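You operate a simulated robot arm through the tools that you are given. There is no shell and no other tool. Be economical: measure what you need, move in short steps, check, and stop when the job is done.

You run a simulated robot arm. Do the job below in one go: nothing can be reset, and whatever is moved stays where it is left.

TASK
Sort the pulley in the yellow ring by the green and red gauges.
Fine: try both first; green in and red not: good tray, all else: rework tray; stand the gauges back in their sockets.
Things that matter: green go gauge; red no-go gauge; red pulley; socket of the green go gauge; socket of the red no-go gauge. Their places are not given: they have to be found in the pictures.

Only the result counts: the job must be done as asked and must still hold three seconds after the hand-in. Knocking over, shifting, dropping, spilling or breaking anything else fails it.

THE ROBOT
A 6-joint arm with a two-finger parallel gripper, fixed in place. Base frame: the origin is at the foot of the arm, x ahead of it, y to its left, z up; the work surface is at about z = 860. Lengths are in mm, angles in rad, forces in N, time in s.
With the tool pointing down near the work surface it reaches from about 240 to 640 mm from the base axis. Its first joint turns from -1.152 to 1.152 rad. Payload 2.7 kg.
Tool frame: the origin (TCP) lies between the finger pads and is the grasp point; the fingertips stand 23 mm ahead of it; z points along the fingers, y is the line along which they close. Largest opening 94 mm; finger width 38, thickness 10; the body of the gripper, 54 by 96 mm, starts 39 mm behind the TCP.
Orientation is that of the tool frame in the base frame, as [roll, pitch, yaw] about the fixed x, y, z axes, in that order (R = Rz(yaw) Ry(pitch) Rx(roll)). With the fingers straight down and closing along the base's y, the tool's x points along the base's -x, its y along +y and its z along -z.

THE INTERFACE
- The arm moves only by the tool play_rows. Its argument "moves" is a list of rows, each an object (a shift or turn left out is 0, a gripper value left out holds the last) with "translation": the shift along the tool's x, y, z in m, a list of three; "rotation": the turn, a rotation vector about the tool's x, y, z in rad, a list of three; "grip": the closure, from 0 (fully open) to 1 (shut). In form: [{"translation": [tx, ty, tz], "rotation": [rx, ry, rz], "grip": grip}, ...]. A call has 1 to 8 rows; each row is the pose to reach, as a shift and turn from the pose commanded when the call began, along the tool's axes at that moment. A row lasts 0.2 s, in which the tool goes at most 50 mm and 0.15 rad; a call with a longer step from one row to the next is refused whole, and so is a gripper value outside its range. Where a pose cannot be reached the arm comes as near as it can. A force on the tool above 40 N (or 10 N above the force at the start of the call, whichever is more), or a blocked arm, ends the call early, and 0.2 s more pass. The fingers move at their own pace (about 45 mm/s each) and stop on an object; they squeeze with about 23 N. The grip force told is the motor's: it shows also when the fingers shut on nothing. Time passes only in rows, and 0.2 s behind the last, so rows that repeat a pose let the fingers close. It gives the time, the measured TCP pose, the force on the tool (base axes), the opening and the grip force at its end, in the units of the frame above (readings bear some noise), with the torque about the TCP (base axes, N m) and any sound that the robot's microphone picked up.
- Cameras (640 x 400 px; columns grow to the right, rows downward): "scene" is fixed at [60.3, -403.2, 1399.9]; the picture's right is [0.91, -0.42, 0.00], its down [-0.23, -0.49, -0.84] and it looks along [0.35, 0.76, -0.54] (base axes); focal length 340 px, centre (320, 200). "wrist" rides on the gripper at [87, 16, -74] in the tool frame; the picture's right is [-0.18, 0.98, 0.00], its down [-0.58, -0.11, -0.81] and it looks along [-0.79, -0.15, 0.59] (tool axes); focal length 243 px, centre (320, 200).
- grab_frame(camera): a new picture of that camera. The clock stands still meanwhile.
- point_at(camera, pixels): for up to 12 pixels [column, row] of the newest picture of that camera ("zoom" is the newest enlarged one), the place [x, y, z] in the base frame of the surface seen there, good to about 3 mm, but the place of the scene camera against the robot may be out by one fixed shift of up to 25 mm in any direction. The clock stands still meanwhile.
- enlarge(camera, box): a new picture of the part [left, top, right, bottom] of that camera's present view, enlarged. The clock stands still meanwhile.
- job_done(): hands the job in; it is judged then, once.

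Keep the steps short. Do not move on a guess: measure, check each grasp and each placing, and mend mistakes. In all there are 80 turns and 46 pictures (those below and enlarged ones count). Leave the gripper open and the arm clear of the work at the hand-in unless told otherwise, and finish with a single line.

The tools are called after "Call:" by a JSON object that holds its "method" and its "body". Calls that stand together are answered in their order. play_rows: Moves the arm, as the interface text tells. Its arguments: {"type":"object","properties":{"moves":{"type":"array"}},"required":["moves"]} The other tools are called the same way: grab_frame (camera) takes a picture; point_at (camera, pixels) gives the place of the surface under pixels of a picture; enlarge (camera, box) takes an enlarged picture of a part of a camera's view; job_done () hands the job in.

At the start:

```text
time_s: 0.0
eef_pos: [390.3, 180.6, 1094.9]
orientation: [3.14, 0.0, -3.141]
ft_force: [-0.5, -0.2, -0.5]
ft_torque: [-0.01, -0.04, 0.0]
width: 94.1
grasp_force: 0.1
```

scene: 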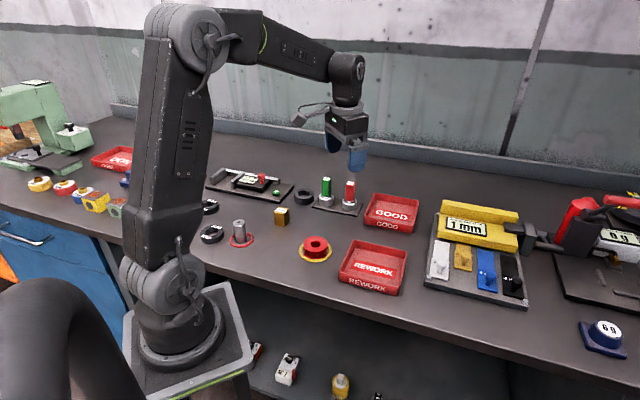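
wrist: 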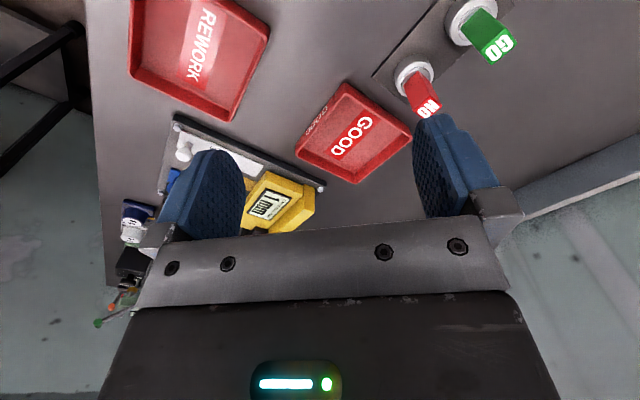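

I see the gauges near scene (326,188) and (350,192), and the red pulley in a yellow ring at (316,248). I'll enlarge that area to see more.

Call:
{"method": "enlarge", "body": {"camera": "scene", "box": [260, 160, 430, 300]}}

Call:
{"method": "enlarge", "body": {"camera": "wrist", "box": [360, 0, 560, 125]}}

```text
2.86 times, centred on (345, 230) of scene
```

zoom: 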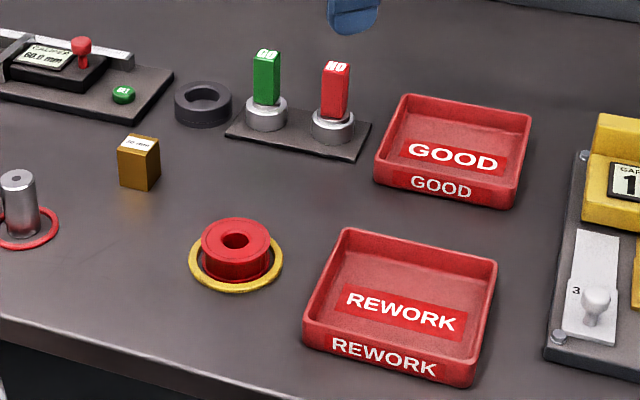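

```text
3.20 times, centred on (460, 62) of wrist
```

zoom: 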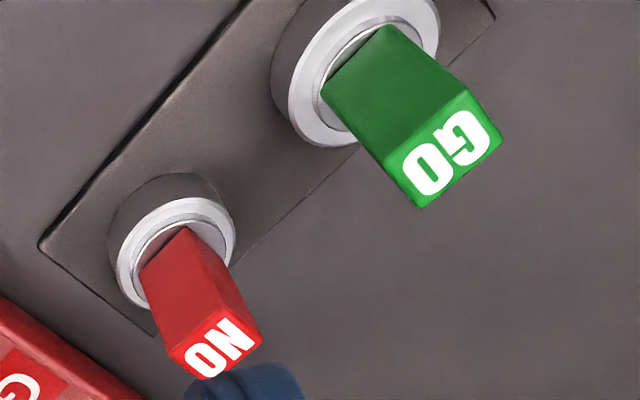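

The square handles are visible. I'll measure the tops, the socket rims and the pulley.

Call:
{"method": "point_at", "body": {"camera": "zoom", "pixels": [[388, 157], [419, 202], [497, 145], [465, 96], [445, 150], [173, 350], [205, 375], [258, 340], [228, 312], [216, 345], [308, 130], [128, 275]]}}

Call:
{"method": "point_at", "body": {"camera": "scene", "pixels": [[326, 178], [350, 183], [316, 237], [316, 244], [305, 240], [326, 240], [316, 265], [390, 212], [370, 270], [329, 206], [351, 213], [345, 262]]}}

```text
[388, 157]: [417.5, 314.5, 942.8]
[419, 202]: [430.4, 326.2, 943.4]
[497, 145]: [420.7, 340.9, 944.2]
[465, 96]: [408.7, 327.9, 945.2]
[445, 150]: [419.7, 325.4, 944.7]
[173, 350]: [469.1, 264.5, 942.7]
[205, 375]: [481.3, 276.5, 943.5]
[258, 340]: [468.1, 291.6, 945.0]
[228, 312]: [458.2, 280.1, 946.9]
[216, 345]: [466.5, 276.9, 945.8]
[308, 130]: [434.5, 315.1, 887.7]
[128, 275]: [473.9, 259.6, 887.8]
```

```text
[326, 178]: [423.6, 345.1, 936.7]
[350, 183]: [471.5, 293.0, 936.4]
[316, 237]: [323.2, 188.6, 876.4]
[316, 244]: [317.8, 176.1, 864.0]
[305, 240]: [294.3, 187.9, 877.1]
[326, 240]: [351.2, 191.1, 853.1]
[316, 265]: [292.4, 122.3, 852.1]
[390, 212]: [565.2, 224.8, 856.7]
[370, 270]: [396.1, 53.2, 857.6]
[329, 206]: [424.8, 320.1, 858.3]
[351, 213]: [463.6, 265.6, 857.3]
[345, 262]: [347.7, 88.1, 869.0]
```

Wrist readings put GO at about (419,327) and NO at about (469,278), tops z≈944, with handles turned about 45°. The scene camera reads about (+4,+17,-8) off. I'll pull the tool back toward the robot so the wrist camera sees the pulley.

Call:
{"method": "play_rows", "body": {"moves": [{"translation": [0.04, 0, 0]}, {"translation": [0.08, 0, 0]}, {"translation": [0.11, 0, 0]}, {"translation": [0.11, 0, 0]}]}}

Call:
{"method": "grab_frame", "body": {"camera": "wrist"}}

```text
time_s: 1.0
eef_pos: [280.0, 180.4, 1093.8]
orientation: [3.139, 0.0, -3.141]
ft_force: [-0.1, -0.1, 1.0]
ft_torque: [0.0, 0.04, -0.02]
width: 94.3
grasp_force: 0.1
```

```text
41 pictures are left
```

wrist: 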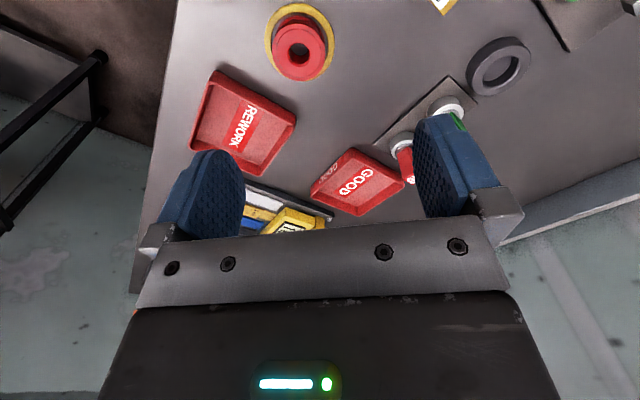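

The pulley is at (299,50) in the wrist view. I'll enlarge it and measure its rim and bore.

Call:
{"method": "enlarge", "body": {"camera": "wrist", "box": [240, 0, 368, 80]}}

Call:
{"method": "point_at", "body": {"camera": "wrist", "pixels": [[242, 125], [343, 181], [198, 122], [287, 142], [215, 82], [240, 170], [320, 183], [395, 184], [355, 157], [356, 207]]}}

```text
5.00 times, centred on (304, 40) of wrist
```

zoom: 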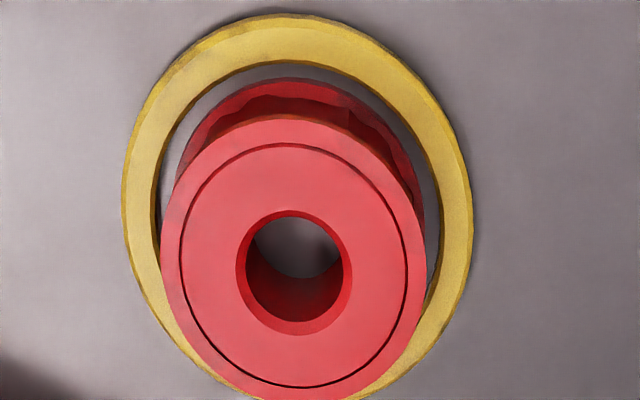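

```text
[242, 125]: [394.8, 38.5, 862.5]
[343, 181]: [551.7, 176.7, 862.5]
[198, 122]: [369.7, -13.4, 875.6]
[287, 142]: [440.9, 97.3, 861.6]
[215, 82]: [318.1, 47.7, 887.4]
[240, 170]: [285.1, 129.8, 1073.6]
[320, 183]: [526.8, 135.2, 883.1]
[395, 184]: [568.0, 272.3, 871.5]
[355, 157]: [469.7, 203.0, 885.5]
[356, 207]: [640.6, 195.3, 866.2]
```

Call:
{"method": "point_at", "body": {"camera": "zoom", "pixels": [[293, 115], [210, 270], [400, 270], [293, 380], [228, 270], [360, 270], [293, 203], [293, 340], [170, 270], [420, 270], [300, 245], [140, 200]]}}

```text
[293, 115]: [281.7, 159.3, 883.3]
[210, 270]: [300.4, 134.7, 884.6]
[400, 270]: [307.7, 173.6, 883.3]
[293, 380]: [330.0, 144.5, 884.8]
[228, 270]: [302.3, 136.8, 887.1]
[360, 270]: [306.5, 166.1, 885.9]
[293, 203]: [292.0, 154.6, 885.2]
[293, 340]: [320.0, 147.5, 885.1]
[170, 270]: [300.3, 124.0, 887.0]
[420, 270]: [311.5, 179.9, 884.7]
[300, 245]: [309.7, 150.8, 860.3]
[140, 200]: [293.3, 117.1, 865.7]
```

The pulley bore is at about (305,151) with its top at z≈885, and it goes right through. Next I'll move above the GO gauge at (419,327), turning the tool 45° so the fingers close across the socket line.

Call:
{"method": "play_rows", "body": {"moves": [{"translation": [-0.0199, 0.021, 0.012], "rotation": [0, 0, 0.112]}, {"translation": [-0.0398, 0.042, 0.024], "rotation": [0, 0, 0.224]}, {"translation": [-0.0597, 0.063, 0.036], "rotation": [0, 0, 0.336]}, {"translation": [-0.0796, 0.084, 0.048], "rotation": [0, 0, 0.448]}, {"translation": [-0.0995, 0.105, 0.06], "rotation": [0, 0, 0.56]}, {"translation": [-0.1194, 0.126, 0.072], "rotation": [0, 0, 0.672]}, {"translation": [-0.1395, 0.147, 0.084], "rotation": [0, 0, 0.785]}, {"translation": [-0.1395, 0.147, 0.084], "rotation": [0, 0, 0.785]}]}}

Call:
{"method": "grab_frame", "body": {"camera": "wrist"}}

```text
time_s: 2.8
eef_pos: [421.9, 329.0, 1009.3]
orientation: [-3.141, 0.001, 2.357]
ft_force: [-0.7, -0.1, 0.7]
ft_torque: [0.03, 0.02, 0.03]
width: 94.1
grasp_force: 0.0
```

```text
39 pictures are left
```

wrist: 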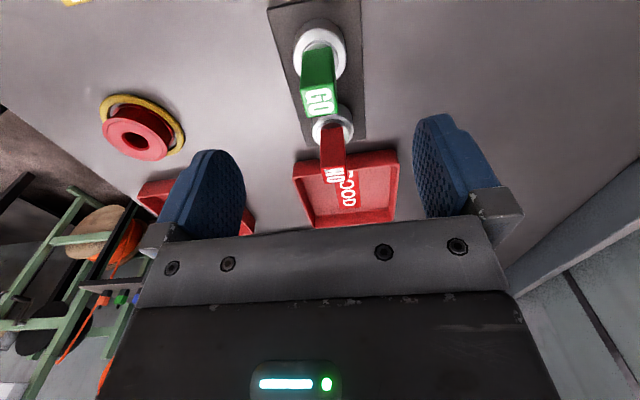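

The handles line up with the picture. I'll re-measure both tops from this closer view.

Call:
{"method": "enlarge", "body": {"camera": "wrist", "box": [240, 10, 432, 130]}}

```text
3.33 times, centred on (336, 70) of wrist
```

zoom: 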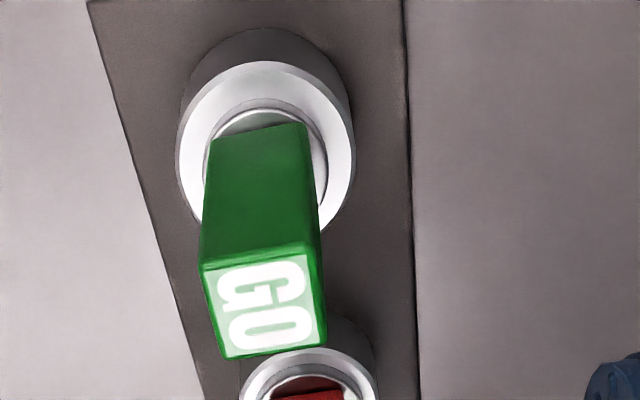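

Call:
{"method": "point_at", "body": {"camera": "zoom", "pixels": [[206, 272], [313, 250], [324, 340], [228, 354], [265, 305], [190, 150], [340, 150], [275, 75], [120, 100], [404, 100]]}}

```text
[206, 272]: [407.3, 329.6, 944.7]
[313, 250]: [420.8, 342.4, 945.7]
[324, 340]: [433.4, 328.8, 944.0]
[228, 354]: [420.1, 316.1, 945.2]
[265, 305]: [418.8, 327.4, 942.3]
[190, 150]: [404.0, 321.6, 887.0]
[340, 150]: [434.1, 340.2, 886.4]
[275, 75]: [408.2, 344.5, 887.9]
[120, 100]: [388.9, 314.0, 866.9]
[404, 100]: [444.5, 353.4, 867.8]
```

GO's centre is about (420,328.5), and the tool is within 2 mm of it. I'll go down to z≈925 with the fingers still open.

Call:
{"method": "play_rows", "body": {"moves": [{"translation": [0.0007, -0.0014, 0.03]}, {"translation": [0.0007, -0.0014, 0.055]}, {"translation": [0.0007, -0.0014, 0.075]}, {"translation": [0.0007, -0.0014, 0.084]}, {"translation": [0.0007, -0.0014, 0.084]}]}}

```text
time_s: 4.0
eef_pos: [418.9, 328.8, 926.7]
orientation: [3.141, 0.0, 2.359]
ft_force: [0.5, 0.0, 0.0]
ft_torque: [0.02, -0.01, -0.02]
width: 93.8
grasp_force: 0.1
```

No contact yet. Closing on the green handle.

Call:
{"method": "play_rows", "body": {"moves": [{"grip": 0.6}, {"grip": 0.8}, {"grip": 1}, {"grip": 1}, {"grip": 1}, {"grip": 1}, {"grip": 1}]}}

```text
time_s: 5.6
eef_pos: [418.8, 327.9, 926.7]
orientation: [3.139, 0.0, 2.359]
ft_force: [0.2, 0.6, 0.6]
ft_torque: [-0.01, -0.03, -0.01]
width: 21.7
grasp_force: 23.0
```

Gripped at 21.7 mm with 23 N and almost no side load. Lifting straight up.

Call:
{"method": "play_rows", "body": {"moves": [{"translation": [0, 0, -0.01]}, {"translation": [0, 0, -0.025]}, {"translation": [0, 0, -0.045]}, {"translation": [0, 0, -0.07]}, {"translation": [0, 0, -0.1]}, {"translation": [0, 0, -0.1]}]}}

Call:
{"method": "grab_frame", "body": {"camera": "wrist"}}

Call:
{"method": "enlarge", "body": {"camera": "scene", "box": [270, 120, 400, 220]}}

```text
time_s: 7.0
eef_pos: [416.8, 329.1, 1026.2]
orientation: [3.141, 0.002, 2.357]
ft_force: [0.1, 0.0, -0.7]
ft_torque: [0.02, -0.05, -0.01]
width: 21.9
grasp_force: 22.4
```

```text
37 pictures are left
```

wrist: 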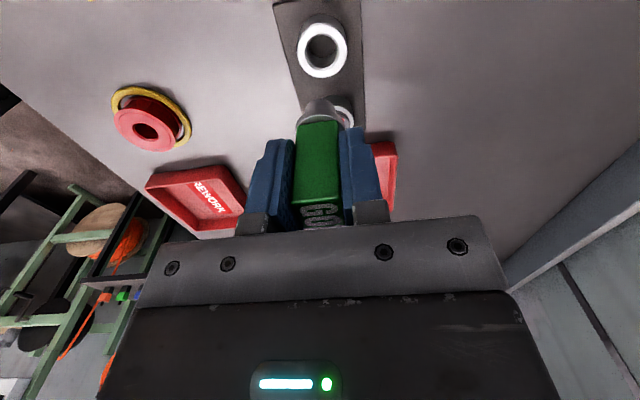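

```text
4.00 times, centred on (335, 170) of scene
```

zoom: 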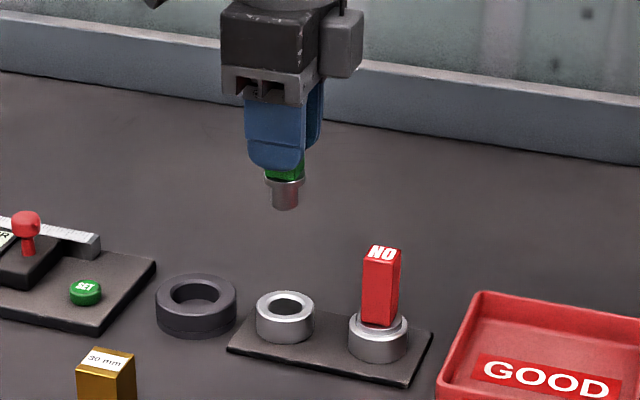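

The gauge is out, with its collar and plug visible. I'll measure the empty socket, the pulley bore and the plug from this view.

Call:
{"method": "enlarge", "body": {"camera": "wrist", "box": [100, 0, 372, 170]}}

```text
2.35 times, centred on (236, 85) of wrist
```

zoom: 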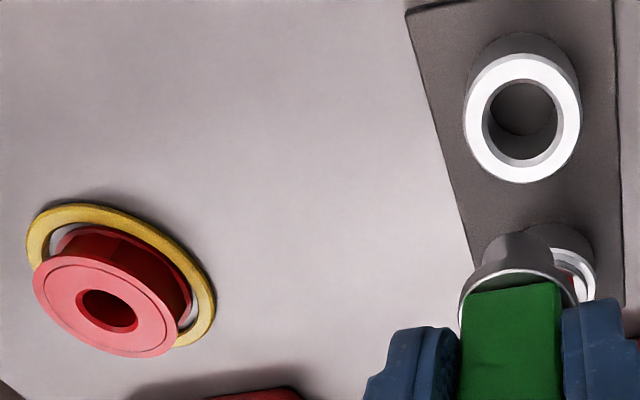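

Call:
{"method": "point_at", "body": {"camera": "zoom", "pixels": [[475, 118], [572, 118], [523, 62], [520, 172], [45, 275], [172, 345], [75, 262], [145, 352], [80, 310], [138, 312], [100, 292], [115, 332]]}}

Call:
{"method": "point_at", "body": {"camera": "wrist", "pixels": [[318, 104], [303, 115], [335, 108], [318, 125], [318, 190]]}}

```text
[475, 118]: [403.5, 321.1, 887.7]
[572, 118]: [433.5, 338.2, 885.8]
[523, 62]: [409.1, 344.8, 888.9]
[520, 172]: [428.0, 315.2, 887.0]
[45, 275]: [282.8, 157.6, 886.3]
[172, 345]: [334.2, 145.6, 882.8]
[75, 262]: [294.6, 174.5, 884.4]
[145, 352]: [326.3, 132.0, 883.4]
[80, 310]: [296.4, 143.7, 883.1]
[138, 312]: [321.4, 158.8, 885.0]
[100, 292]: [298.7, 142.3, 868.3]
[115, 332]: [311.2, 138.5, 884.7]
```

```text
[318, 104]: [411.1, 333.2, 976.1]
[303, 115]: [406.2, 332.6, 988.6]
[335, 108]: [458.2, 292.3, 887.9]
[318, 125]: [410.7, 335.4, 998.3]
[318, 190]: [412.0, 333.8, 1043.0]
```

The socket centre is about (418.5,329.8), which agrees with the grasp pose. The bore is about (307.5,151.5). I'll carry the gauge high to the pulley, then lower to a hover above it.

Call:
{"method": "play_rows", "body": {"moves": [{"translation": [-0.008, -0.034, 0]}, {"translation": [-0.016, -0.068, 0]}, {"translation": [-0.024, -0.102, 0]}, {"translation": [-0.032, -0.136, 0]}, {"translation": [-0.04, -0.17, 0]}, {"translation": [-0.0474, -0.2036, 0.015]}, {"translation": [-0.0474, -0.2036, 0.045]}, {"translation": [-0.0474, -0.2036, 0.045]}]}}

Call:
{"method": "grab_frame", "body": {"camera": "wrist"}}

Call:
{"method": "enlarge", "body": {"camera": "scene", "box": [275, 190, 355, 270]}}

```text
time_s: 8.8
eef_pos: [310.3, 149.2, 980.6]
orientation: [3.14, 0.002, 2.358]
ft_force: [-0.3, -0.8, -1.9]
ft_torque: [-0.03, 0.0, 0.05]
width: 21.6
grasp_force: 23.2
```

```text
34 pictures are left
```

wrist: 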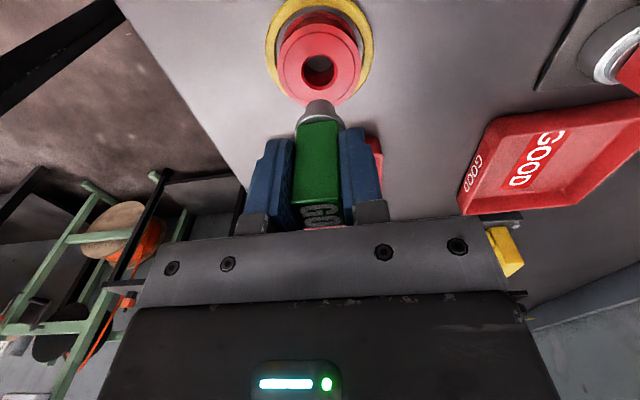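

```text
5.00 times, centred on (315, 230) of scene
```

zoom: 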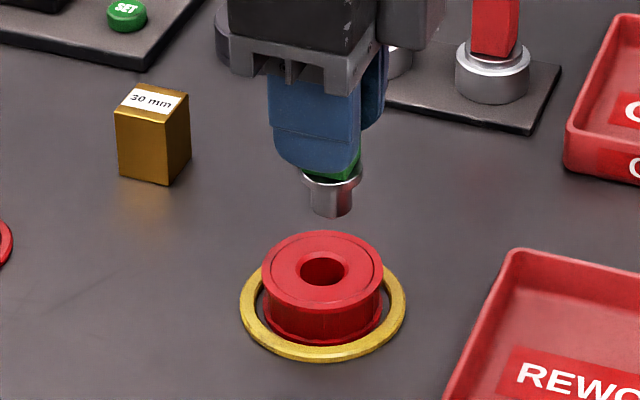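

Hovering. I'll measure the bore in both views, plus the plug in the scene view, to get the relative offset.

Call:
{"method": "point_at", "body": {"camera": "zoom", "pixels": [[272, 268], [374, 268], [323, 236], [323, 300], [303, 268], [343, 268], [331, 200], [318, 200], [345, 198], [331, 180], [308, 180], [355, 180]]}}

Call:
{"method": "enlarge", "body": {"camera": "wrist", "box": [260, 0, 388, 130]}}

```text
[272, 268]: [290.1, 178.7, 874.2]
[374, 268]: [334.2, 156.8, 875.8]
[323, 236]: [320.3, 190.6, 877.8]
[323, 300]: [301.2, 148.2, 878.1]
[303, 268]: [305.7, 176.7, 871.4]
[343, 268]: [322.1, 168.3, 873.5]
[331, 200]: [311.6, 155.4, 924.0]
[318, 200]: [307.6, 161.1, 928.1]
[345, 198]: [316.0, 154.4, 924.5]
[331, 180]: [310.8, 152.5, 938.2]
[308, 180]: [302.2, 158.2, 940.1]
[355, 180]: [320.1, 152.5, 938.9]
```

```text
3.08 times, centred on (324, 65) of wrist
```

zoom: 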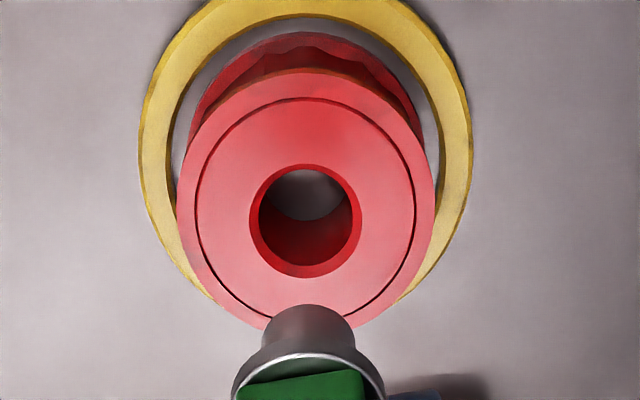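

Call:
{"method": "point_at", "body": {"camera": "zoom", "pixels": [[195, 205], [417, 205], [306, 98], [304, 312], [253, 222], [358, 222], [305, 167], [305, 273], [307, 325], [307, 345], [180, 205], [432, 205]]}}

```text
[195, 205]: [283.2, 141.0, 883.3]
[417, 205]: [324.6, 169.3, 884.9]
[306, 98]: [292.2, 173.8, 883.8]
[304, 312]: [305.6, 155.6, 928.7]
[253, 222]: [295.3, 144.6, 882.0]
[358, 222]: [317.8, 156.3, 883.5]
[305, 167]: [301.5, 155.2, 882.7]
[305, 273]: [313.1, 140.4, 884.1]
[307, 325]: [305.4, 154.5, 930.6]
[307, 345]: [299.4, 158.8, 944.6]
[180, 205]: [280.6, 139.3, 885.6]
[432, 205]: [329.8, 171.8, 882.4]
```

The column lines in both pictures put the bore about 3.8 mm along the tool's +x and about 0 sideways. I'll correct that, lower 24 mm and check again.

Call:
{"method": "play_rows", "body": {"moves": [{"translation": [0.0038, 0.0001, 0]}, {"translation": [0.0038, 0.0001, 0.012]}, {"translation": [0.0038, 0.0001, 0.024]}, {"translation": [0.0038, 0.0001, 0.024]}]}}

Call:
{"method": "enlarge", "body": {"camera": "wrist", "box": [260, 0, 388, 130]}}

Call:
{"method": "enlarge", "body": {"camera": "scene", "box": [285, 205, 349, 269]}}

```text
time_s: 9.8
eef_pos: [306.0, 153.1, 956.3]
orientation: [-3.141, -0.001, 2.358]
ft_force: [0.8, 0.1, -1.3]
ft_torque: [0.01, -0.01, 0.0]
width: 21.8
grasp_force: 23.3
```

```text
3.08 times, centred on (324, 65) of wrist
```

zoom: 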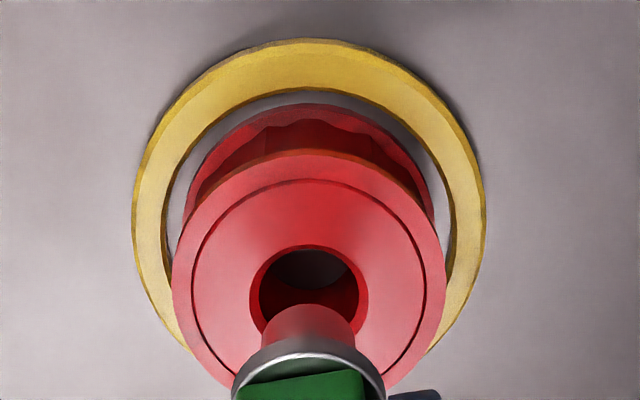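

```text
6.25 times, centred on (317, 237) of scene
```

zoom: 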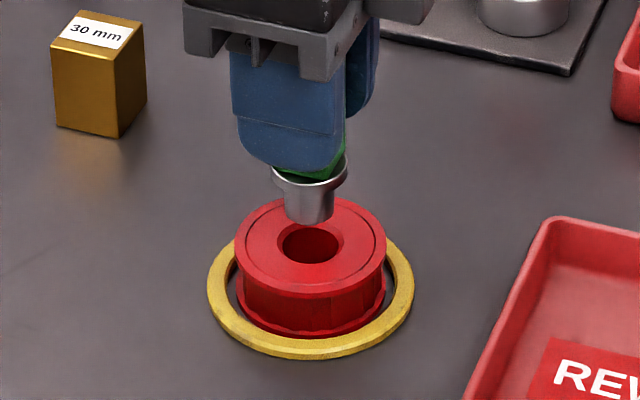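

Alignment is now within about 0.5 mm. I'll trim by -0.5 mm in x and lower gently.

Call:
{"method": "play_rows", "body": {"moves": [{"translation": [-0.0005, 0, 0.003]}, {"translation": [-0.0005, 0, 0.006]}, {"translation": [-0.0005, 0, 0.009]}, {"translation": [-0.0005, 0, 0.012]}, {"translation": [-0.0005, 0, 0.014]}, {"translation": [-0.0005, 0, 0.014]}]}}

```text
time_s: 11.2
eef_pos: [307.2, 151.1, 942.1]
orientation: [3.141, -0.002, 2.357]
ft_force: [0.0, 0.2, -1.3]
ft_torque: [0.01, -0.03, 0.02]
width: 21.8
grasp_force: 22.8
```

No contact at z 942. Going lower.

Call:
{"method": "play_rows", "body": {"moves": [{"translation": [0, 0, 0.002]}, {"translation": [0, 0, 0.004]}, {"translation": [0, 0, 0.006]}, {"translation": [0, 0, 0.008]}, {"translation": [0, 0, 0.008]}]}}

Call:
{"method": "enlarge", "body": {"camera": "scene", "box": [285, 205, 349, 269]}}

```text
time_s: 12.4
eef_pos: [307.2, 151.4, 934.8]
orientation: [-3.141, 0.0, 2.355]
ft_force: [0.8, 0.3, -0.6]
ft_torque: [0.0, -0.01, 0.0]
width: 21.8
grasp_force: 23.0
```

```text
6.25 times, centred on (317, 237) of scene
```

zoom: 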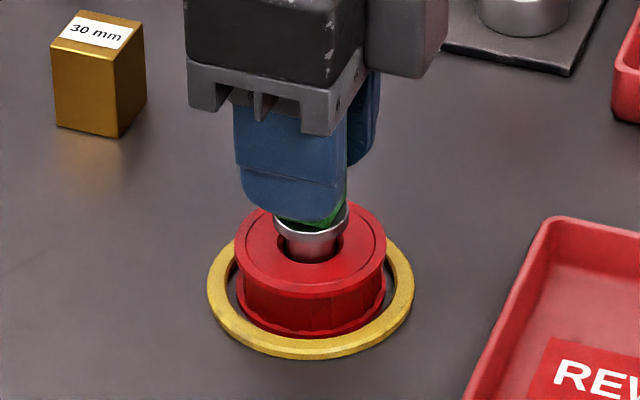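

The plug is entering the bore with no force. Going lower until the collar seats.

Call:
{"method": "play_rows", "body": {"moves": [{"translation": [0, 0, 0.002]}, {"translation": [0, 0, 0.004]}, {"translation": [0, 0, 0.006]}, {"translation": [0, 0, 0.008]}, {"translation": [0, 0, 0.0095]}, {"translation": [0, 0, 0.0095]}]}}

Call:
{"method": "enlarge", "body": {"camera": "scene", "box": [285, 205, 349, 269]}}

```text
time_s: 13.8
eef_pos: [307.3, 151.0, 925.6]
orientation: [-3.141, 0.0, 2.356]
ft_force: [0.0, 0.1, -1.1]
ft_torque: [-0.01, 0.0, 0.0]
width: 21.7
grasp_force: 22.8
```

```text
6.25 times, centred on (317, 237) of scene
```

zoom: 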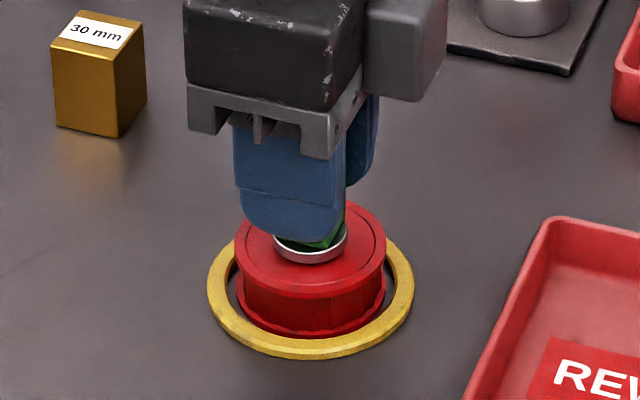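

GO slides in freely, with the collar almost on the pulley face. I'll take the last 2 mm until it touches.

Call:
{"method": "play_rows", "body": {"moves": [{"translation": [0, 0, 0.001]}, {"translation": [0, 0, 0.002]}, {"translation": [0, 0, 0.002]}]}}

```text
time_s: 14.6
eef_pos: [306.1, 152.9, 922.5]
orientation: [-3.141, 0.001, 2.357]
ft_force: [-0.9, -0.4, -0.7]
ft_torque: [-0.02, -0.04, -0.02]
width: 21.8
grasp_force: 23.1
```

GO is fully in with no resistance. I'll pull it straight out, then carry it back along the same commanded path to its socket.

Call:
{"method": "play_rows", "body": {"moves": [{"translation": [0, 0, -0.01]}, {"translation": [0, 0, -0.025]}, {"translation": [0, 0, -0.045]}, {"translation": [0, 0, -0.07]}, {"translation": [0, 0, -0.1025]}, {"translation": [0, 0, -0.1025]}]}}

Call:
{"method": "play_rows", "body": {"moves": [{"translation": [0.0074, 0.034, 0]}, {"translation": [0.0148, 0.068, 0]}, {"translation": [0.0222, 0.102, 0]}, {"translation": [0.0296, 0.136, 0]}, {"translation": [0.037, 0.17, 0]}, {"translation": [0.0441, 0.2035, 0]}, {"translation": [0.0441, 0.2035, 0.03]}, {"translation": [0.0441, 0.2035, 0.05]}]}}

Call:
{"method": "enlarge", "body": {"camera": "scene", "box": [290, 160, 370, 240]}}

Call:
{"method": "enlarge", "body": {"camera": "wrist", "box": [260, 0, 388, 130]}}

```text
time_s: 16.0
eef_pos: [305.5, 152.1, 1025.6]
orientation: [3.14, 0.0, 2.356]
ft_force: [-0.1, 0.0, -1.3]
ft_torque: [-0.04, 0.01, 0.01]
width: 21.6
grasp_force: 22.6
```

```text
time_s: 17.8
eef_pos: [420.1, 328.8, 976.7]
orientation: [3.14, 0.0, 2.354]
ft_force: [-0.4, 0.5, -0.9]
ft_torque: [0.03, 0.02, -0.02]
width: 22.1
grasp_force: 22.5
```

```text
5.00 times, centred on (330, 200) of scene
```

zoom: 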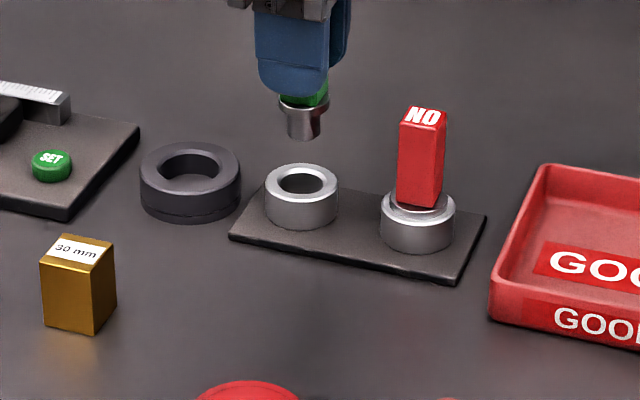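

```text
3.08 times, centred on (324, 65) of wrist
```

zoom: 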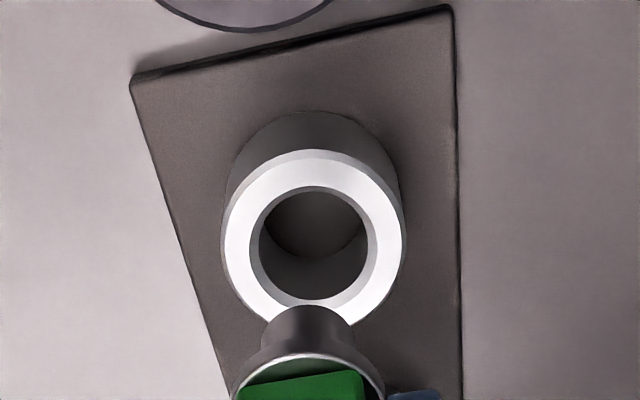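

The plug is about 1 mm off the socket centre. I'll correct that and lower it in.

Call:
{"method": "play_rows", "body": {"moves": [{"translation": [0.0007, 0.0008, 0.008]}, {"translation": [0.0007, 0.0008, 0.016]}, {"translation": [0.0007, 0.0008, 0.024]}, {"translation": [0.0007, 0.0008, 0.032]}, {"translation": [0.0007, 0.0008, 0.038]}, {"translation": [0.0007, 0.0008, 0.044]}, {"translation": [0.0007, 0.0008, 0.049]}, {"translation": [0.0007, 0.0008, 0.049]}]}}

Call:
{"method": "enlarge", "body": {"camera": "scene", "box": [290, 160, 370, 240]}}

```text
time_s: 19.6
eef_pos: [417.4, 328.7, 926.1]
orientation: [-3.141, 0.0, 2.356]
ft_force: [1.6, 0.3, -1.5]
ft_torque: [0.04, 0.0, -0.01]
width: 21.7
grasp_force: 22.7
```

```text
5.00 times, centred on (330, 200) of scene
```

zoom: 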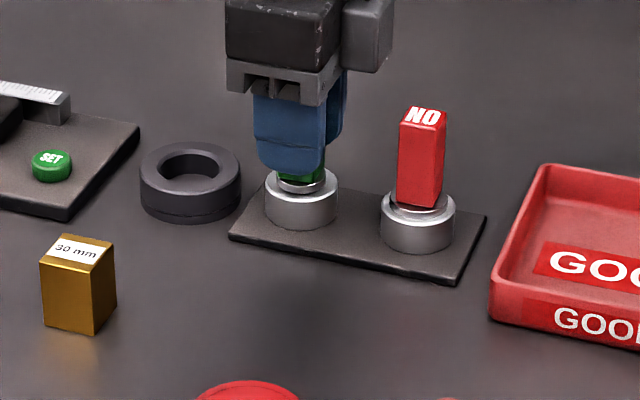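

The gauge is seated. I'll ease down 1 mm and open.

Call:
{"method": "play_rows", "body": {"moves": [{"translation": [0, 0, 0.001]}, {"translation": [0, 0, 0.001], "grip": 0.8}, {"translation": [0, 0, 0.001], "grip": 0.5}, {"translation": [0, 0, 0.001], "grip": 0.2}, {"translation": [0, 0, 0.001], "grip": 0}, {"translation": [0, 0, 0.001], "grip": 0}, {"translation": [0, 0, 0.001], "grip": 0}]}}

Call:
{"method": "play_rows", "body": {"moves": [{"translation": [0, 0, -0.02]}, {"translation": [0, 0, -0.045]}, {"translation": [0, 0, -0.075]}, {"translation": [0.02, 0, -0.085]}, {"translation": [0.02, 0, -0.085]}]}}

Call:
{"method": "grab_frame", "body": {"camera": "wrist"}}

```text
time_s: 21.2
eef_pos: [418.7, 328.1, 926.0]
orientation: [3.141, 0.0, 2.358]
ft_force: [0.6, -0.7, -0.2]
ft_torque: [0.0, 0.01, 0.01]
width: 93.8
grasp_force: 0.0
```

```text
time_s: 22.4
eef_pos: [405.0, 341.7, 1011.2]
orientation: [-3.141, 0.001, 2.357]
ft_force: [-0.1, -0.1, -0.1]
ft_torque: [0.01, 0.02, -0.02]
width: 93.9
grasp_force: 0.0
```

```text
24 pictures are left
```

wrist: 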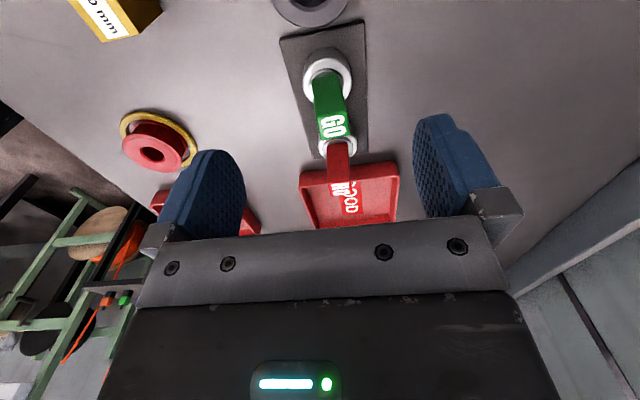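

GO stands in its socket again. NO is about 70 mm along tool -x from GO, so I'll shift over it and descend with the fingers open.

Call:
{"method": "play_rows", "body": {"moves": [{"translation": [-0.04, 0.0005, 0]}, {"translation": [-0.08, 0.0005, 0]}, {"translation": [-0.09, 0.0005, 0]}, {"translation": [-0.09, 0.0005, 0.03]}, {"translation": [-0.09, 0.0005, 0.055]}, {"translation": [-0.09, 0.0005, 0.075]}, {"translation": [-0.09, 0.0005, 0.0845]}, {"translation": [-0.09, 0.0005, 0.0845]}]}}

Call:
{"method": "grab_frame", "body": {"camera": "wrist"}}

```text
time_s: 24.2
eef_pos: [468.7, 278.8, 925.6]
orientation: [3.139, 0.001, 2.359]
ft_force: [0.0, -0.2, -0.7]
ft_torque: [-0.01, -0.01, -0.03]
width: 94.0
grasp_force: 0.0
```

```text
23 pictures are left
```

wrist: 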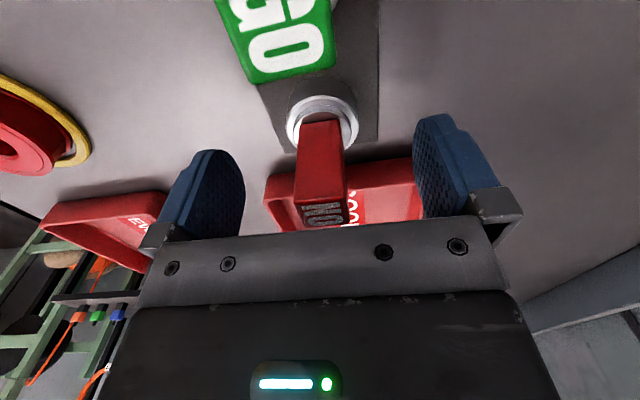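

The red handle is between the pads at (320,190). Closing.

Call:
{"method": "play_rows", "body": {"moves": [{"grip": 0.6}, {"grip": 0.8}, {"grip": 1}, {"grip": 1}, {"grip": 1}, {"grip": 1}, {"grip": 1}]}}

```text
time_s: 25.8
eef_pos: [469.2, 278.7, 926.4]
orientation: [3.141, 0.0, 2.358]
ft_force: [-0.2, 0.7, 0.9]
ft_torque: [0.01, -0.01, 0.0]
width: 21.8
grasp_force: 23.2
```

Gripped at 21.8 mm. Lifting it, then carrying it to a hover over the bore.

Call:
{"method": "play_rows", "body": {"moves": [{"translation": [0, 0, -0.01]}, {"translation": [0, 0, -0.025]}, {"translation": [0, 0, -0.045]}, {"translation": [0, 0, -0.07]}, {"translation": [0, 0, -0.1]}, {"translation": [0, 0, -0.1]}]}}

Call:
{"method": "play_rows", "body": {"moves": [{"translation": [0.0042, -0.034, 0]}, {"translation": [0.0084, -0.068, 0]}, {"translation": [0.0126, -0.102, 0]}, {"translation": [0.0168, -0.136, 0]}, {"translation": [0.021, -0.17, 0]}, {"translation": [0.0252, -0.2048, 0]}, {"translation": [0.0252, -0.2048, 0.035]}, {"translation": [0.0252, -0.2048, 0.0695]}]}}

Call:
{"method": "enlarge", "body": {"camera": "wrist", "box": [260, 0, 388, 130]}}

Call:
{"method": "enlarge", "body": {"camera": "scene", "box": [285, 205, 349, 269]}}

```text
time_s: 27.2
eef_pos: [470.7, 278.4, 1029.2]
orientation: [3.141, 0.0, 2.356]
ft_force: [0.8, -1.0, -0.6]
ft_torque: [0.0, 0.01, 0.03]
width: 22.0
grasp_force: 22.5
```

```text
time_s: 29.0
eef_pos: [305.9, 151.2, 958.0]
orientation: [-3.142, 0.0, 2.356]
ft_force: [-0.4, 0.4, -1.5]
ft_torque: [-0.02, -0.01, -0.02]
width: 21.5
grasp_force: 23.6
```

```text
3.08 times, centred on (324, 65) of wrist
```

zoom: 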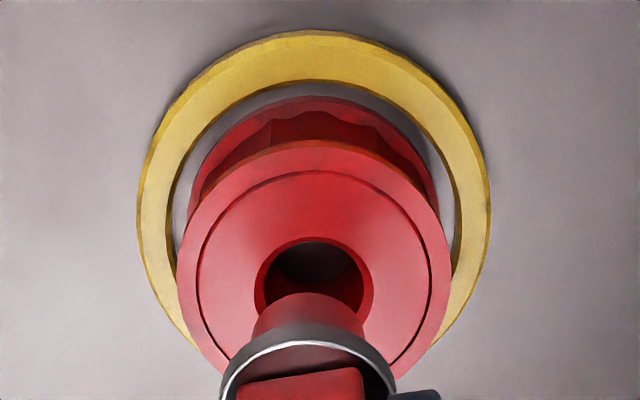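

```text
6.25 times, centred on (317, 237) of scene
```

zoom: 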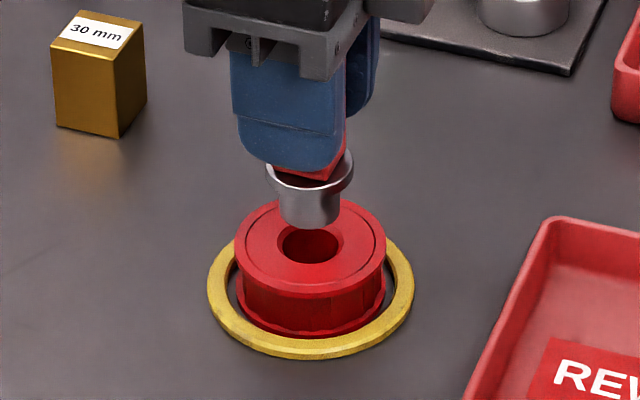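

The NO plug is visibly thicker. It's aligned except for about +1 mm along tool y, so I'll correct that and lower to just above the bore.

Call:
{"method": "play_rows", "body": {"moves": [{"translation": [0.0001, 0.001, 0.004]}, {"translation": [0.0001, 0.001, 0.008]}, {"translation": [0.0001, 0.001, 0.012]}, {"translation": [0.0001, 0.001, 0.012]}]}}

Call:
{"method": "play_rows", "body": {"moves": [{"translation": [0, 0, 0.001]}, {"translation": [0, 0, 0.002]}, {"translation": [0, 0, 0.003]}]}}

Call:
{"method": "enlarge", "body": {"camera": "scene", "box": [285, 205, 349, 269]}}

```text
time_s: 30.0
eef_pos: [307.7, 151.4, 946.1]
orientation: [-3.141, 0.0, 2.357]
ft_force: [-0.2, -0.6, -1.0]
ft_torque: [-0.02, 0.0, 0.0]
width: 21.8
grasp_force: 22.8
```

```text
time_s: 30.8
eef_pos: [308.3, 152.1, 942.6]
orientation: [3.14, 0.0, 2.358]
ft_force: [-0.4, 0.6, -2.2]
ft_torque: [0.02, 0.01, 0.02]
width: 21.8
grasp_force: 22.9
```

```text
6.25 times, centred on (317, 237) of scene
```

zoom: 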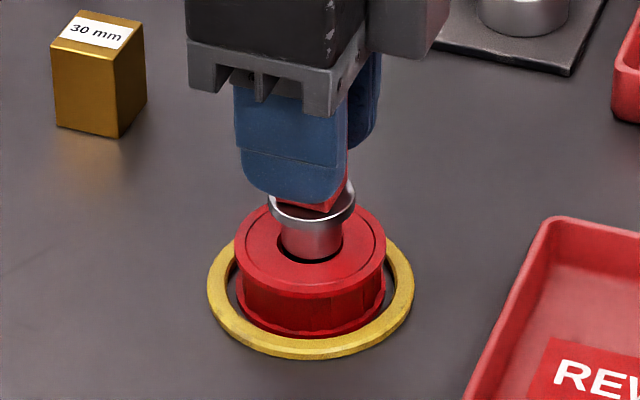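

The plug is centred at the mouth with about 1 N. I'll lower in 1 mm steps and read the force.

Call:
{"method": "play_rows", "body": {"moves": [{"translation": [0, 0, 0.001]}, {"translation": [0, 0, 0.002]}]}}

Call:
{"method": "play_rows", "body": {"moves": [{"translation": [0, 0, 0.001]}]}}

```text
time_s: 31.4
eef_pos: [306.8, 152.6, 940.8]
orientation: [3.139, -0.001, 2.357]
ft_force: [0.1, -0.9, -1.6]
ft_torque: [-0.02, 0.0, 0.02]
width: 21.9
grasp_force: 23.1
```

```text
time_s: 31.8
eef_pos: [308.0, 152.6, 939.3]
orientation: [3.14, 0.0, 2.359]
ft_force: [-6.6, -3.2, 16.3]
ft_torque: [-0.13, 0.23, 0.01]
width: 21.5
grasp_force: 23.1
```

Contact of 16 N at z 939.3, with a side push toward (-x,-y). I'll shift about 0.7 mm that way to rule out misalignment.

Call:
{"method": "play_rows", "body": {"moves": [{"translation": [0.00025, -0.00075, 0]}, {"translation": [0.00025, -0.00075, 0]}]}}

```text
time_s: 32.4
eef_pos: [307.3, 152.6, 940.1]
orientation: [3.139, -0.001, 2.358]
ft_force: [-3.3, -3.6, 16.9]
ft_torque: [-0.15, 0.09, -0.01]
width: 21.8
grasp_force: 22.9
```

Call:
{"method": "play_rows", "body": {"moves": [{"translation": [-0.0001, -0.0006, 0]}, {"translation": [-0.0001, -0.0006, 0]}]}}

Call:
{"method": "enlarge", "body": {"camera": "scene", "box": [285, 205, 349, 269]}}

```text
time_s: 33.0
eef_pos: [307.0, 152.8, 940.3]
orientation: [3.138, 0.001, 2.359]
ft_force: [1.7, 0.0, 14.0]
ft_torque: [0.03, -0.11, 0.0]
width: 21.6
grasp_force: 23.1
```

```text
6.25 times, centred on (317, 237) of scene
```

zoom: 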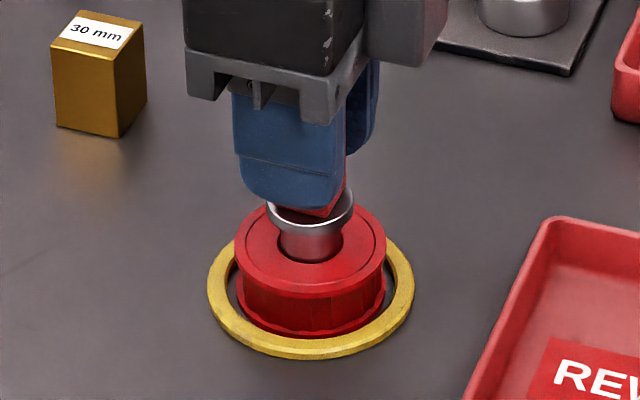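

Now centred (side force about 0) and still held by 14 N axially. One more small press to confirm it's blocked.

Call:
{"method": "play_rows", "body": {"moves": [{"translation": [0, 0, 0.0007]}, {"translation": [0, 0, 0.0007]}]}}

```text
time_s: 33.6
eef_pos: [306.9, 151.4, 939.4]
orientation: [3.138, -0.001, 2.359]
ft_force: [5.5, -1.7, 14.8]
ft_torque: [-0.06, -0.2, 0.02]
width: 21.6
grasp_force: 22.7
```

NO is blocked at the chamfer: the plug is about 23 mm and the bore about 21 mm. Green goes in and red doesn't, so the pulley is GOOD. I'll lift out and carry NO back to its socket.

Call:
{"method": "play_rows", "body": {"moves": [{"translation": [0, 0, -0.008]}, {"translation": [0, 0, -0.02]}, {"translation": [0, 0, -0.04]}, {"translation": [0, 0, -0.065]}, {"translation": [0, 0, -0.0882]}, {"translation": [0, 0, -0.0882]}]}}

Call:
{"method": "play_rows", "body": {"moves": [{"translation": [-0.0042, 0.034, 0]}, {"translation": [-0.0084, 0.068, 0]}, {"translation": [-0.0126, 0.102, 0]}, {"translation": [-0.0168, 0.136, 0]}, {"translation": [-0.021, 0.17, 0]}, {"translation": [-0.02545, 0.20515, 0]}, {"translation": [-0.02545, 0.20515, 0.03]}, {"translation": [-0.02545, 0.20515, 0.05]}]}}

Call:
{"method": "enlarge", "body": {"camera": "scene", "box": [310, 160, 390, 240]}}

Call:
{"method": "enlarge", "body": {"camera": "wrist", "box": [260, 0, 388, 130]}}

```text
time_s: 35.0
eef_pos: [304.2, 151.0, 1024.6]
orientation: [3.139, 0.0, 2.358]
ft_force: [0.5, 0.1, -1.2]
ft_torque: [-0.01, -0.04, -0.02]
width: 22.0
grasp_force: 22.5
```

```text
time_s: 36.8
eef_pos: [469.7, 277.6, 976.5]
orientation: [3.14, -0.001, 2.357]
ft_force: [0.6, -0.4, -1.2]
ft_torque: [0.03, -0.01, -0.03]
width: 21.9
grasp_force: 23.1
```

```text
5.00 times, centred on (350, 200) of scene
```

zoom: 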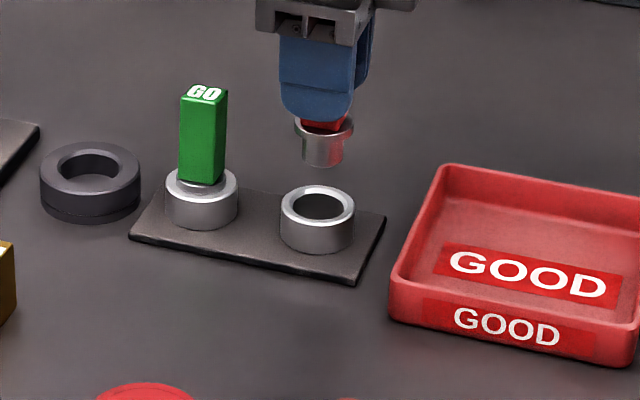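

```text
3.08 times, centred on (324, 65) of wrist
```

zoom: 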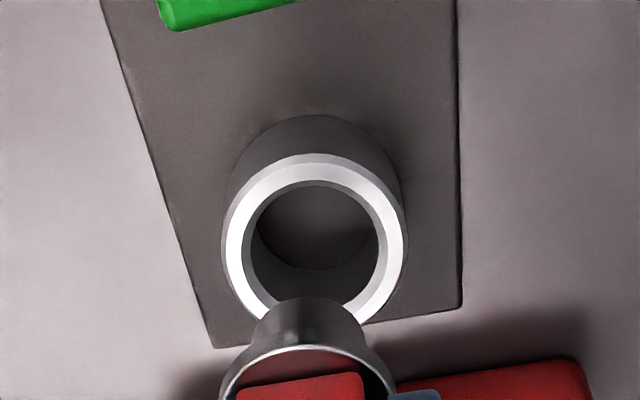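

The plug is off from the socket by about tool (+2.6,+1.4) mm. I'll correct that, lower 22 mm and re-check.

Call:
{"method": "play_rows", "body": {"moves": [{"translation": [0.0026, 0.0014, 0]}, {"translation": [0.0026, 0.0014, 0.012]}, {"translation": [0.0026, 0.0014, 0.022]}, {"translation": [0.0026, 0.0014, 0.022]}]}}

Call:
{"method": "enlarge", "body": {"camera": "scene", "box": [325, 175, 375, 225]}}

Call:
{"method": "enlarge", "body": {"camera": "wrist", "box": [260, 0, 388, 130]}}

```text
time_s: 37.8
eef_pos: [468.2, 281.8, 954.4]
orientation: [3.139, 0.001, 2.358]
ft_force: [-0.2, 0.0, -2.4]
ft_torque: [-0.03, -0.02, -0.01]
width: 21.9
grasp_force: 23.2
```

```text
8.00 times, centred on (350, 200) of scene
```

zoom: 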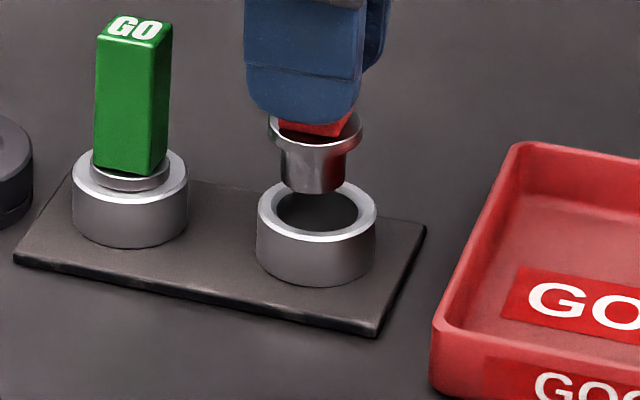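

```text
3.08 times, centred on (324, 65) of wrist
```

zoom: 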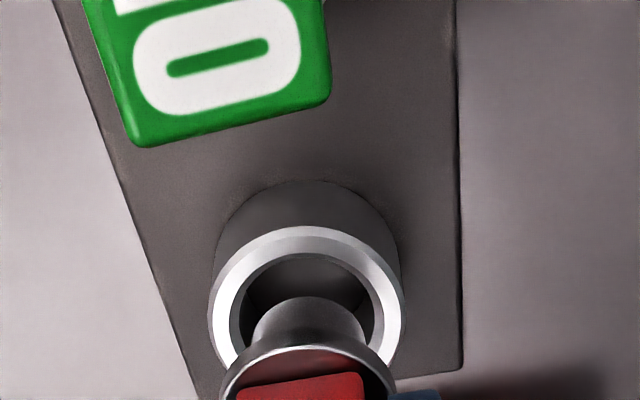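

Slightly over-corrected. The net offset should be about (+0.7,+0.85), the same as for GO. I'll correct by (-1.9,-0.5) and lower it in.

Call:
{"method": "play_rows", "body": {"moves": [{"translation": [-0.0019, -0.0005, 0.002]}, {"translation": [-0.0019, -0.0005, 0.006]}, {"translation": [-0.0019, -0.0005, 0.01]}, {"translation": [-0.0019, -0.0005, 0.014]}, {"translation": [-0.0019, -0.0005, 0.018]}, {"translation": [-0.0019, -0.0005, 0.022]}, {"translation": [-0.0019, -0.0005, 0.026]}, {"translation": [-0.0019, -0.0005, 0.026]}]}}

Call:
{"method": "enlarge", "body": {"camera": "scene", "box": [325, 175, 375, 225]}}

```text
time_s: 39.6
eef_pos: [469.0, 281.0, 928.2]
orientation: [-3.141, 0.0, 2.36]
ft_force: [-0.6, 0.2, -1.6]
ft_torque: [0.03, 0.02, 0.0]
width: 21.8
grasp_force: 22.8
```

```text
8.00 times, centred on (350, 200) of scene
```

zoom: 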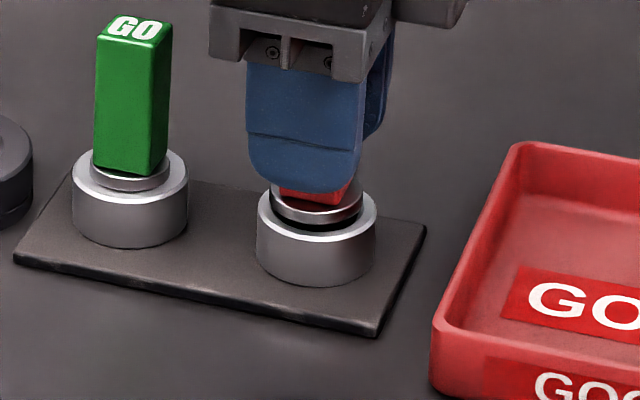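

The plug is inside, with the collar about 2–3 mm above the rim. I'll lower until light contact.

Call:
{"method": "play_rows", "body": {"moves": [{"translation": [0, 0, 0.001]}, {"translation": [0, 0, 0.002]}, {"translation": [0, 0, 0.002]}]}}

```text
time_s: 40.4
eef_pos: [470.3, 279.3, 927.1]
orientation: [-3.141, -0.001, 2.354]
ft_force: [-0.7, 0.0, -1.1]
ft_torque: [-0.03, -0.02, 0.01]
width: 21.8
grasp_force: 22.7
```

Call:
{"method": "play_rows", "body": {"moves": [{"translation": [0, 0, 0.0007]}, {"translation": [0, 0, 0.0014]}, {"translation": [0, 0, 0.0014]}]}}

Call:
{"method": "enlarge", "body": {"camera": "scene", "box": [325, 175, 375, 225]}}

```text
time_s: 41.2
eef_pos: [469.2, 280.8, 926.3]
orientation: [3.141, -0.001, 2.359]
ft_force: [-0.3, -0.5, 3.6]
ft_torque: [0.01, 0.11, 0.03]
width: 21.8
grasp_force: 22.9
```

```text
8.00 times, centred on (350, 200) of scene
```

zoom: 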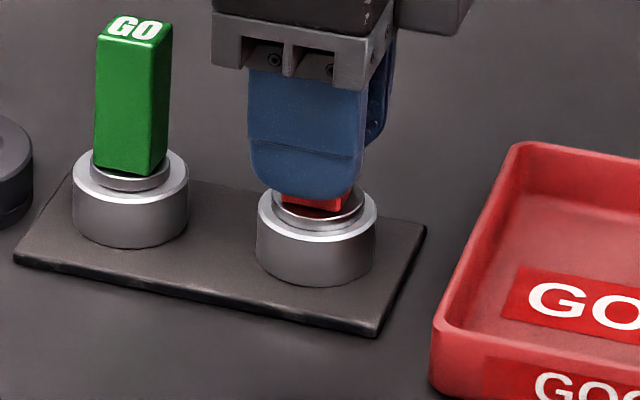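

Seated with light contact and the base unmoved. I'll open and withdraw upward.

Call:
{"method": "play_rows", "body": {"moves": [{"grip": 0.8}, {"grip": 0.5}, {"grip": 0.2}, {"grip": 0}, {"grip": 0}, {"grip": 0}]}}

Call:
{"method": "play_rows", "body": {"moves": [{"translation": [0, 0, -0.02]}, {"translation": [0, 0, -0.045]}, {"translation": [0, 0, -0.075]}, {"translation": [0, 0, -0.1]}, {"translation": [0, 0, -0.1]}]}}

Call:
{"method": "enlarge", "body": {"camera": "scene", "box": [270, 140, 430, 280]}}

```text
time_s: 42.6
eef_pos: [470.2, 280.5, 924.6]
orientation: [3.141, 0.0, 2.357]
ft_force: [-0.1, 0.2, 0.2]
ft_torque: [-0.01, -0.03, 0.04]
width: 94.2
grasp_force: 0.1
```

```text
time_s: 43.8
eef_pos: [468.8, 279.2, 1024.4]
orientation: [3.141, -0.001, 2.358]
ft_force: [-0.1, -0.4, 0.4]
ft_torque: [0.01, -0.02, -0.02]
width: 93.9
grasp_force: 0.0
```

```text
2.86 times, centred on (350, 210) of scene
```

zoom: 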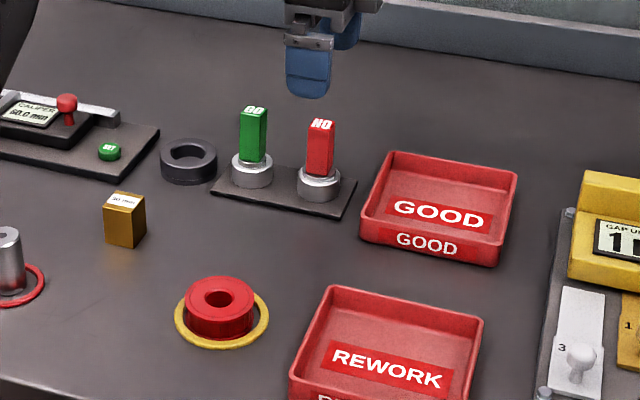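

Both gauges stand in their sockets and the pulley hasn't moved. Next I'll move above the pulley and lower with open fingers to just above the ring.

Call:
{"method": "play_rows", "body": {"moves": [{"translation": [0.005, -0.041, 0]}, {"translation": [0.01, -0.082, 0]}, {"translation": [0.015, -0.123, 0]}, {"translation": [0.02, -0.164, 0]}, {"translation": [0.02475, -0.206, 0]}, {"translation": [0.02475, -0.206, 0.04]}, {"translation": [0.02475, -0.206, 0.08]}, {"translation": [0.02475, -0.206, 0.08]}]}}

Call:
{"method": "play_rows", "body": {"moves": [{"translation": [0, 0, 0.015]}, {"translation": [0, 0, 0.03]}, {"translation": [0, 0, 0.042]}, {"translation": [0, 0, 0.05]}, {"translation": [0, 0, 0.0525]}, {"translation": [0, 0, 0.0525]}]}}

Call:
{"method": "grab_frame", "body": {"camera": "wrist"}}

Call:
{"method": "enlarge", "body": {"camera": "scene", "box": [276, 205, 356, 275]}}

```text
time_s: 45.6
eef_pos: [307.9, 151.1, 945.0]
orientation: [3.14, 0.001, 2.356]
ft_force: [0.1, -0.2, -0.1]
ft_torque: [-0.01, -0.03, -0.03]
width: 93.9
grasp_force: 0.0
```

```text
time_s: 47.0
eef_pos: [306.4, 150.9, 893.3]
orientation: [3.14, 0.001, 2.358]
ft_force: [0.3, -0.8, -0.5]
ft_torque: [-0.01, 0.0, -0.01]
width: 94.0
grasp_force: 0.0
```

```text
11 pictures are left
```

wrist: 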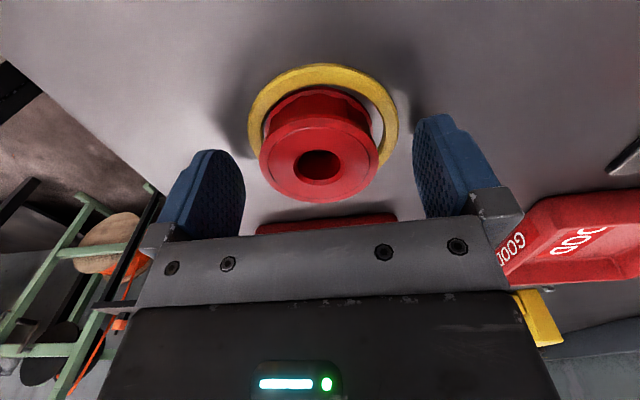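

```text
5.71 times, centred on (316, 240) of scene
```

zoom: 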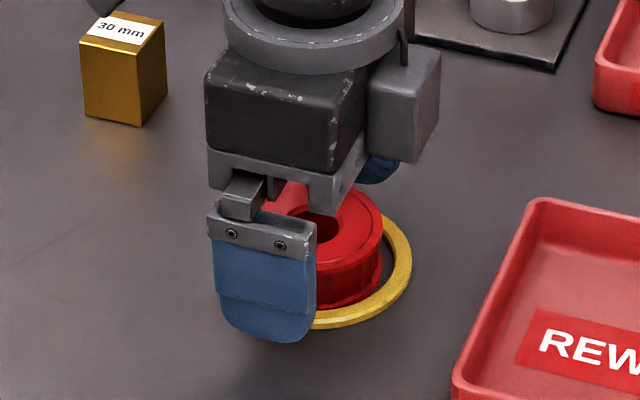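

The pulley is centred between the fingers, with the tips at z≈870 above the ring. Closing.

Call:
{"method": "play_rows", "body": {"moves": [{"grip": 0.2}, {"grip": 0.3}, {"grip": 0.4}, {"grip": 0.5}, {"grip": 0.6}, {"grip": 0.6}, {"grip": 0.6}]}}

```text
time_s: 48.6
eef_pos: [306.8, 151.0, 892.1]
orientation: [3.14, -0.001, 2.357]
ft_force: [-0.8, -0.1, 0.0]
ft_torque: [-0.08, 0.08, -0.02]
width: 57.6
grasp_force: 23.0
```

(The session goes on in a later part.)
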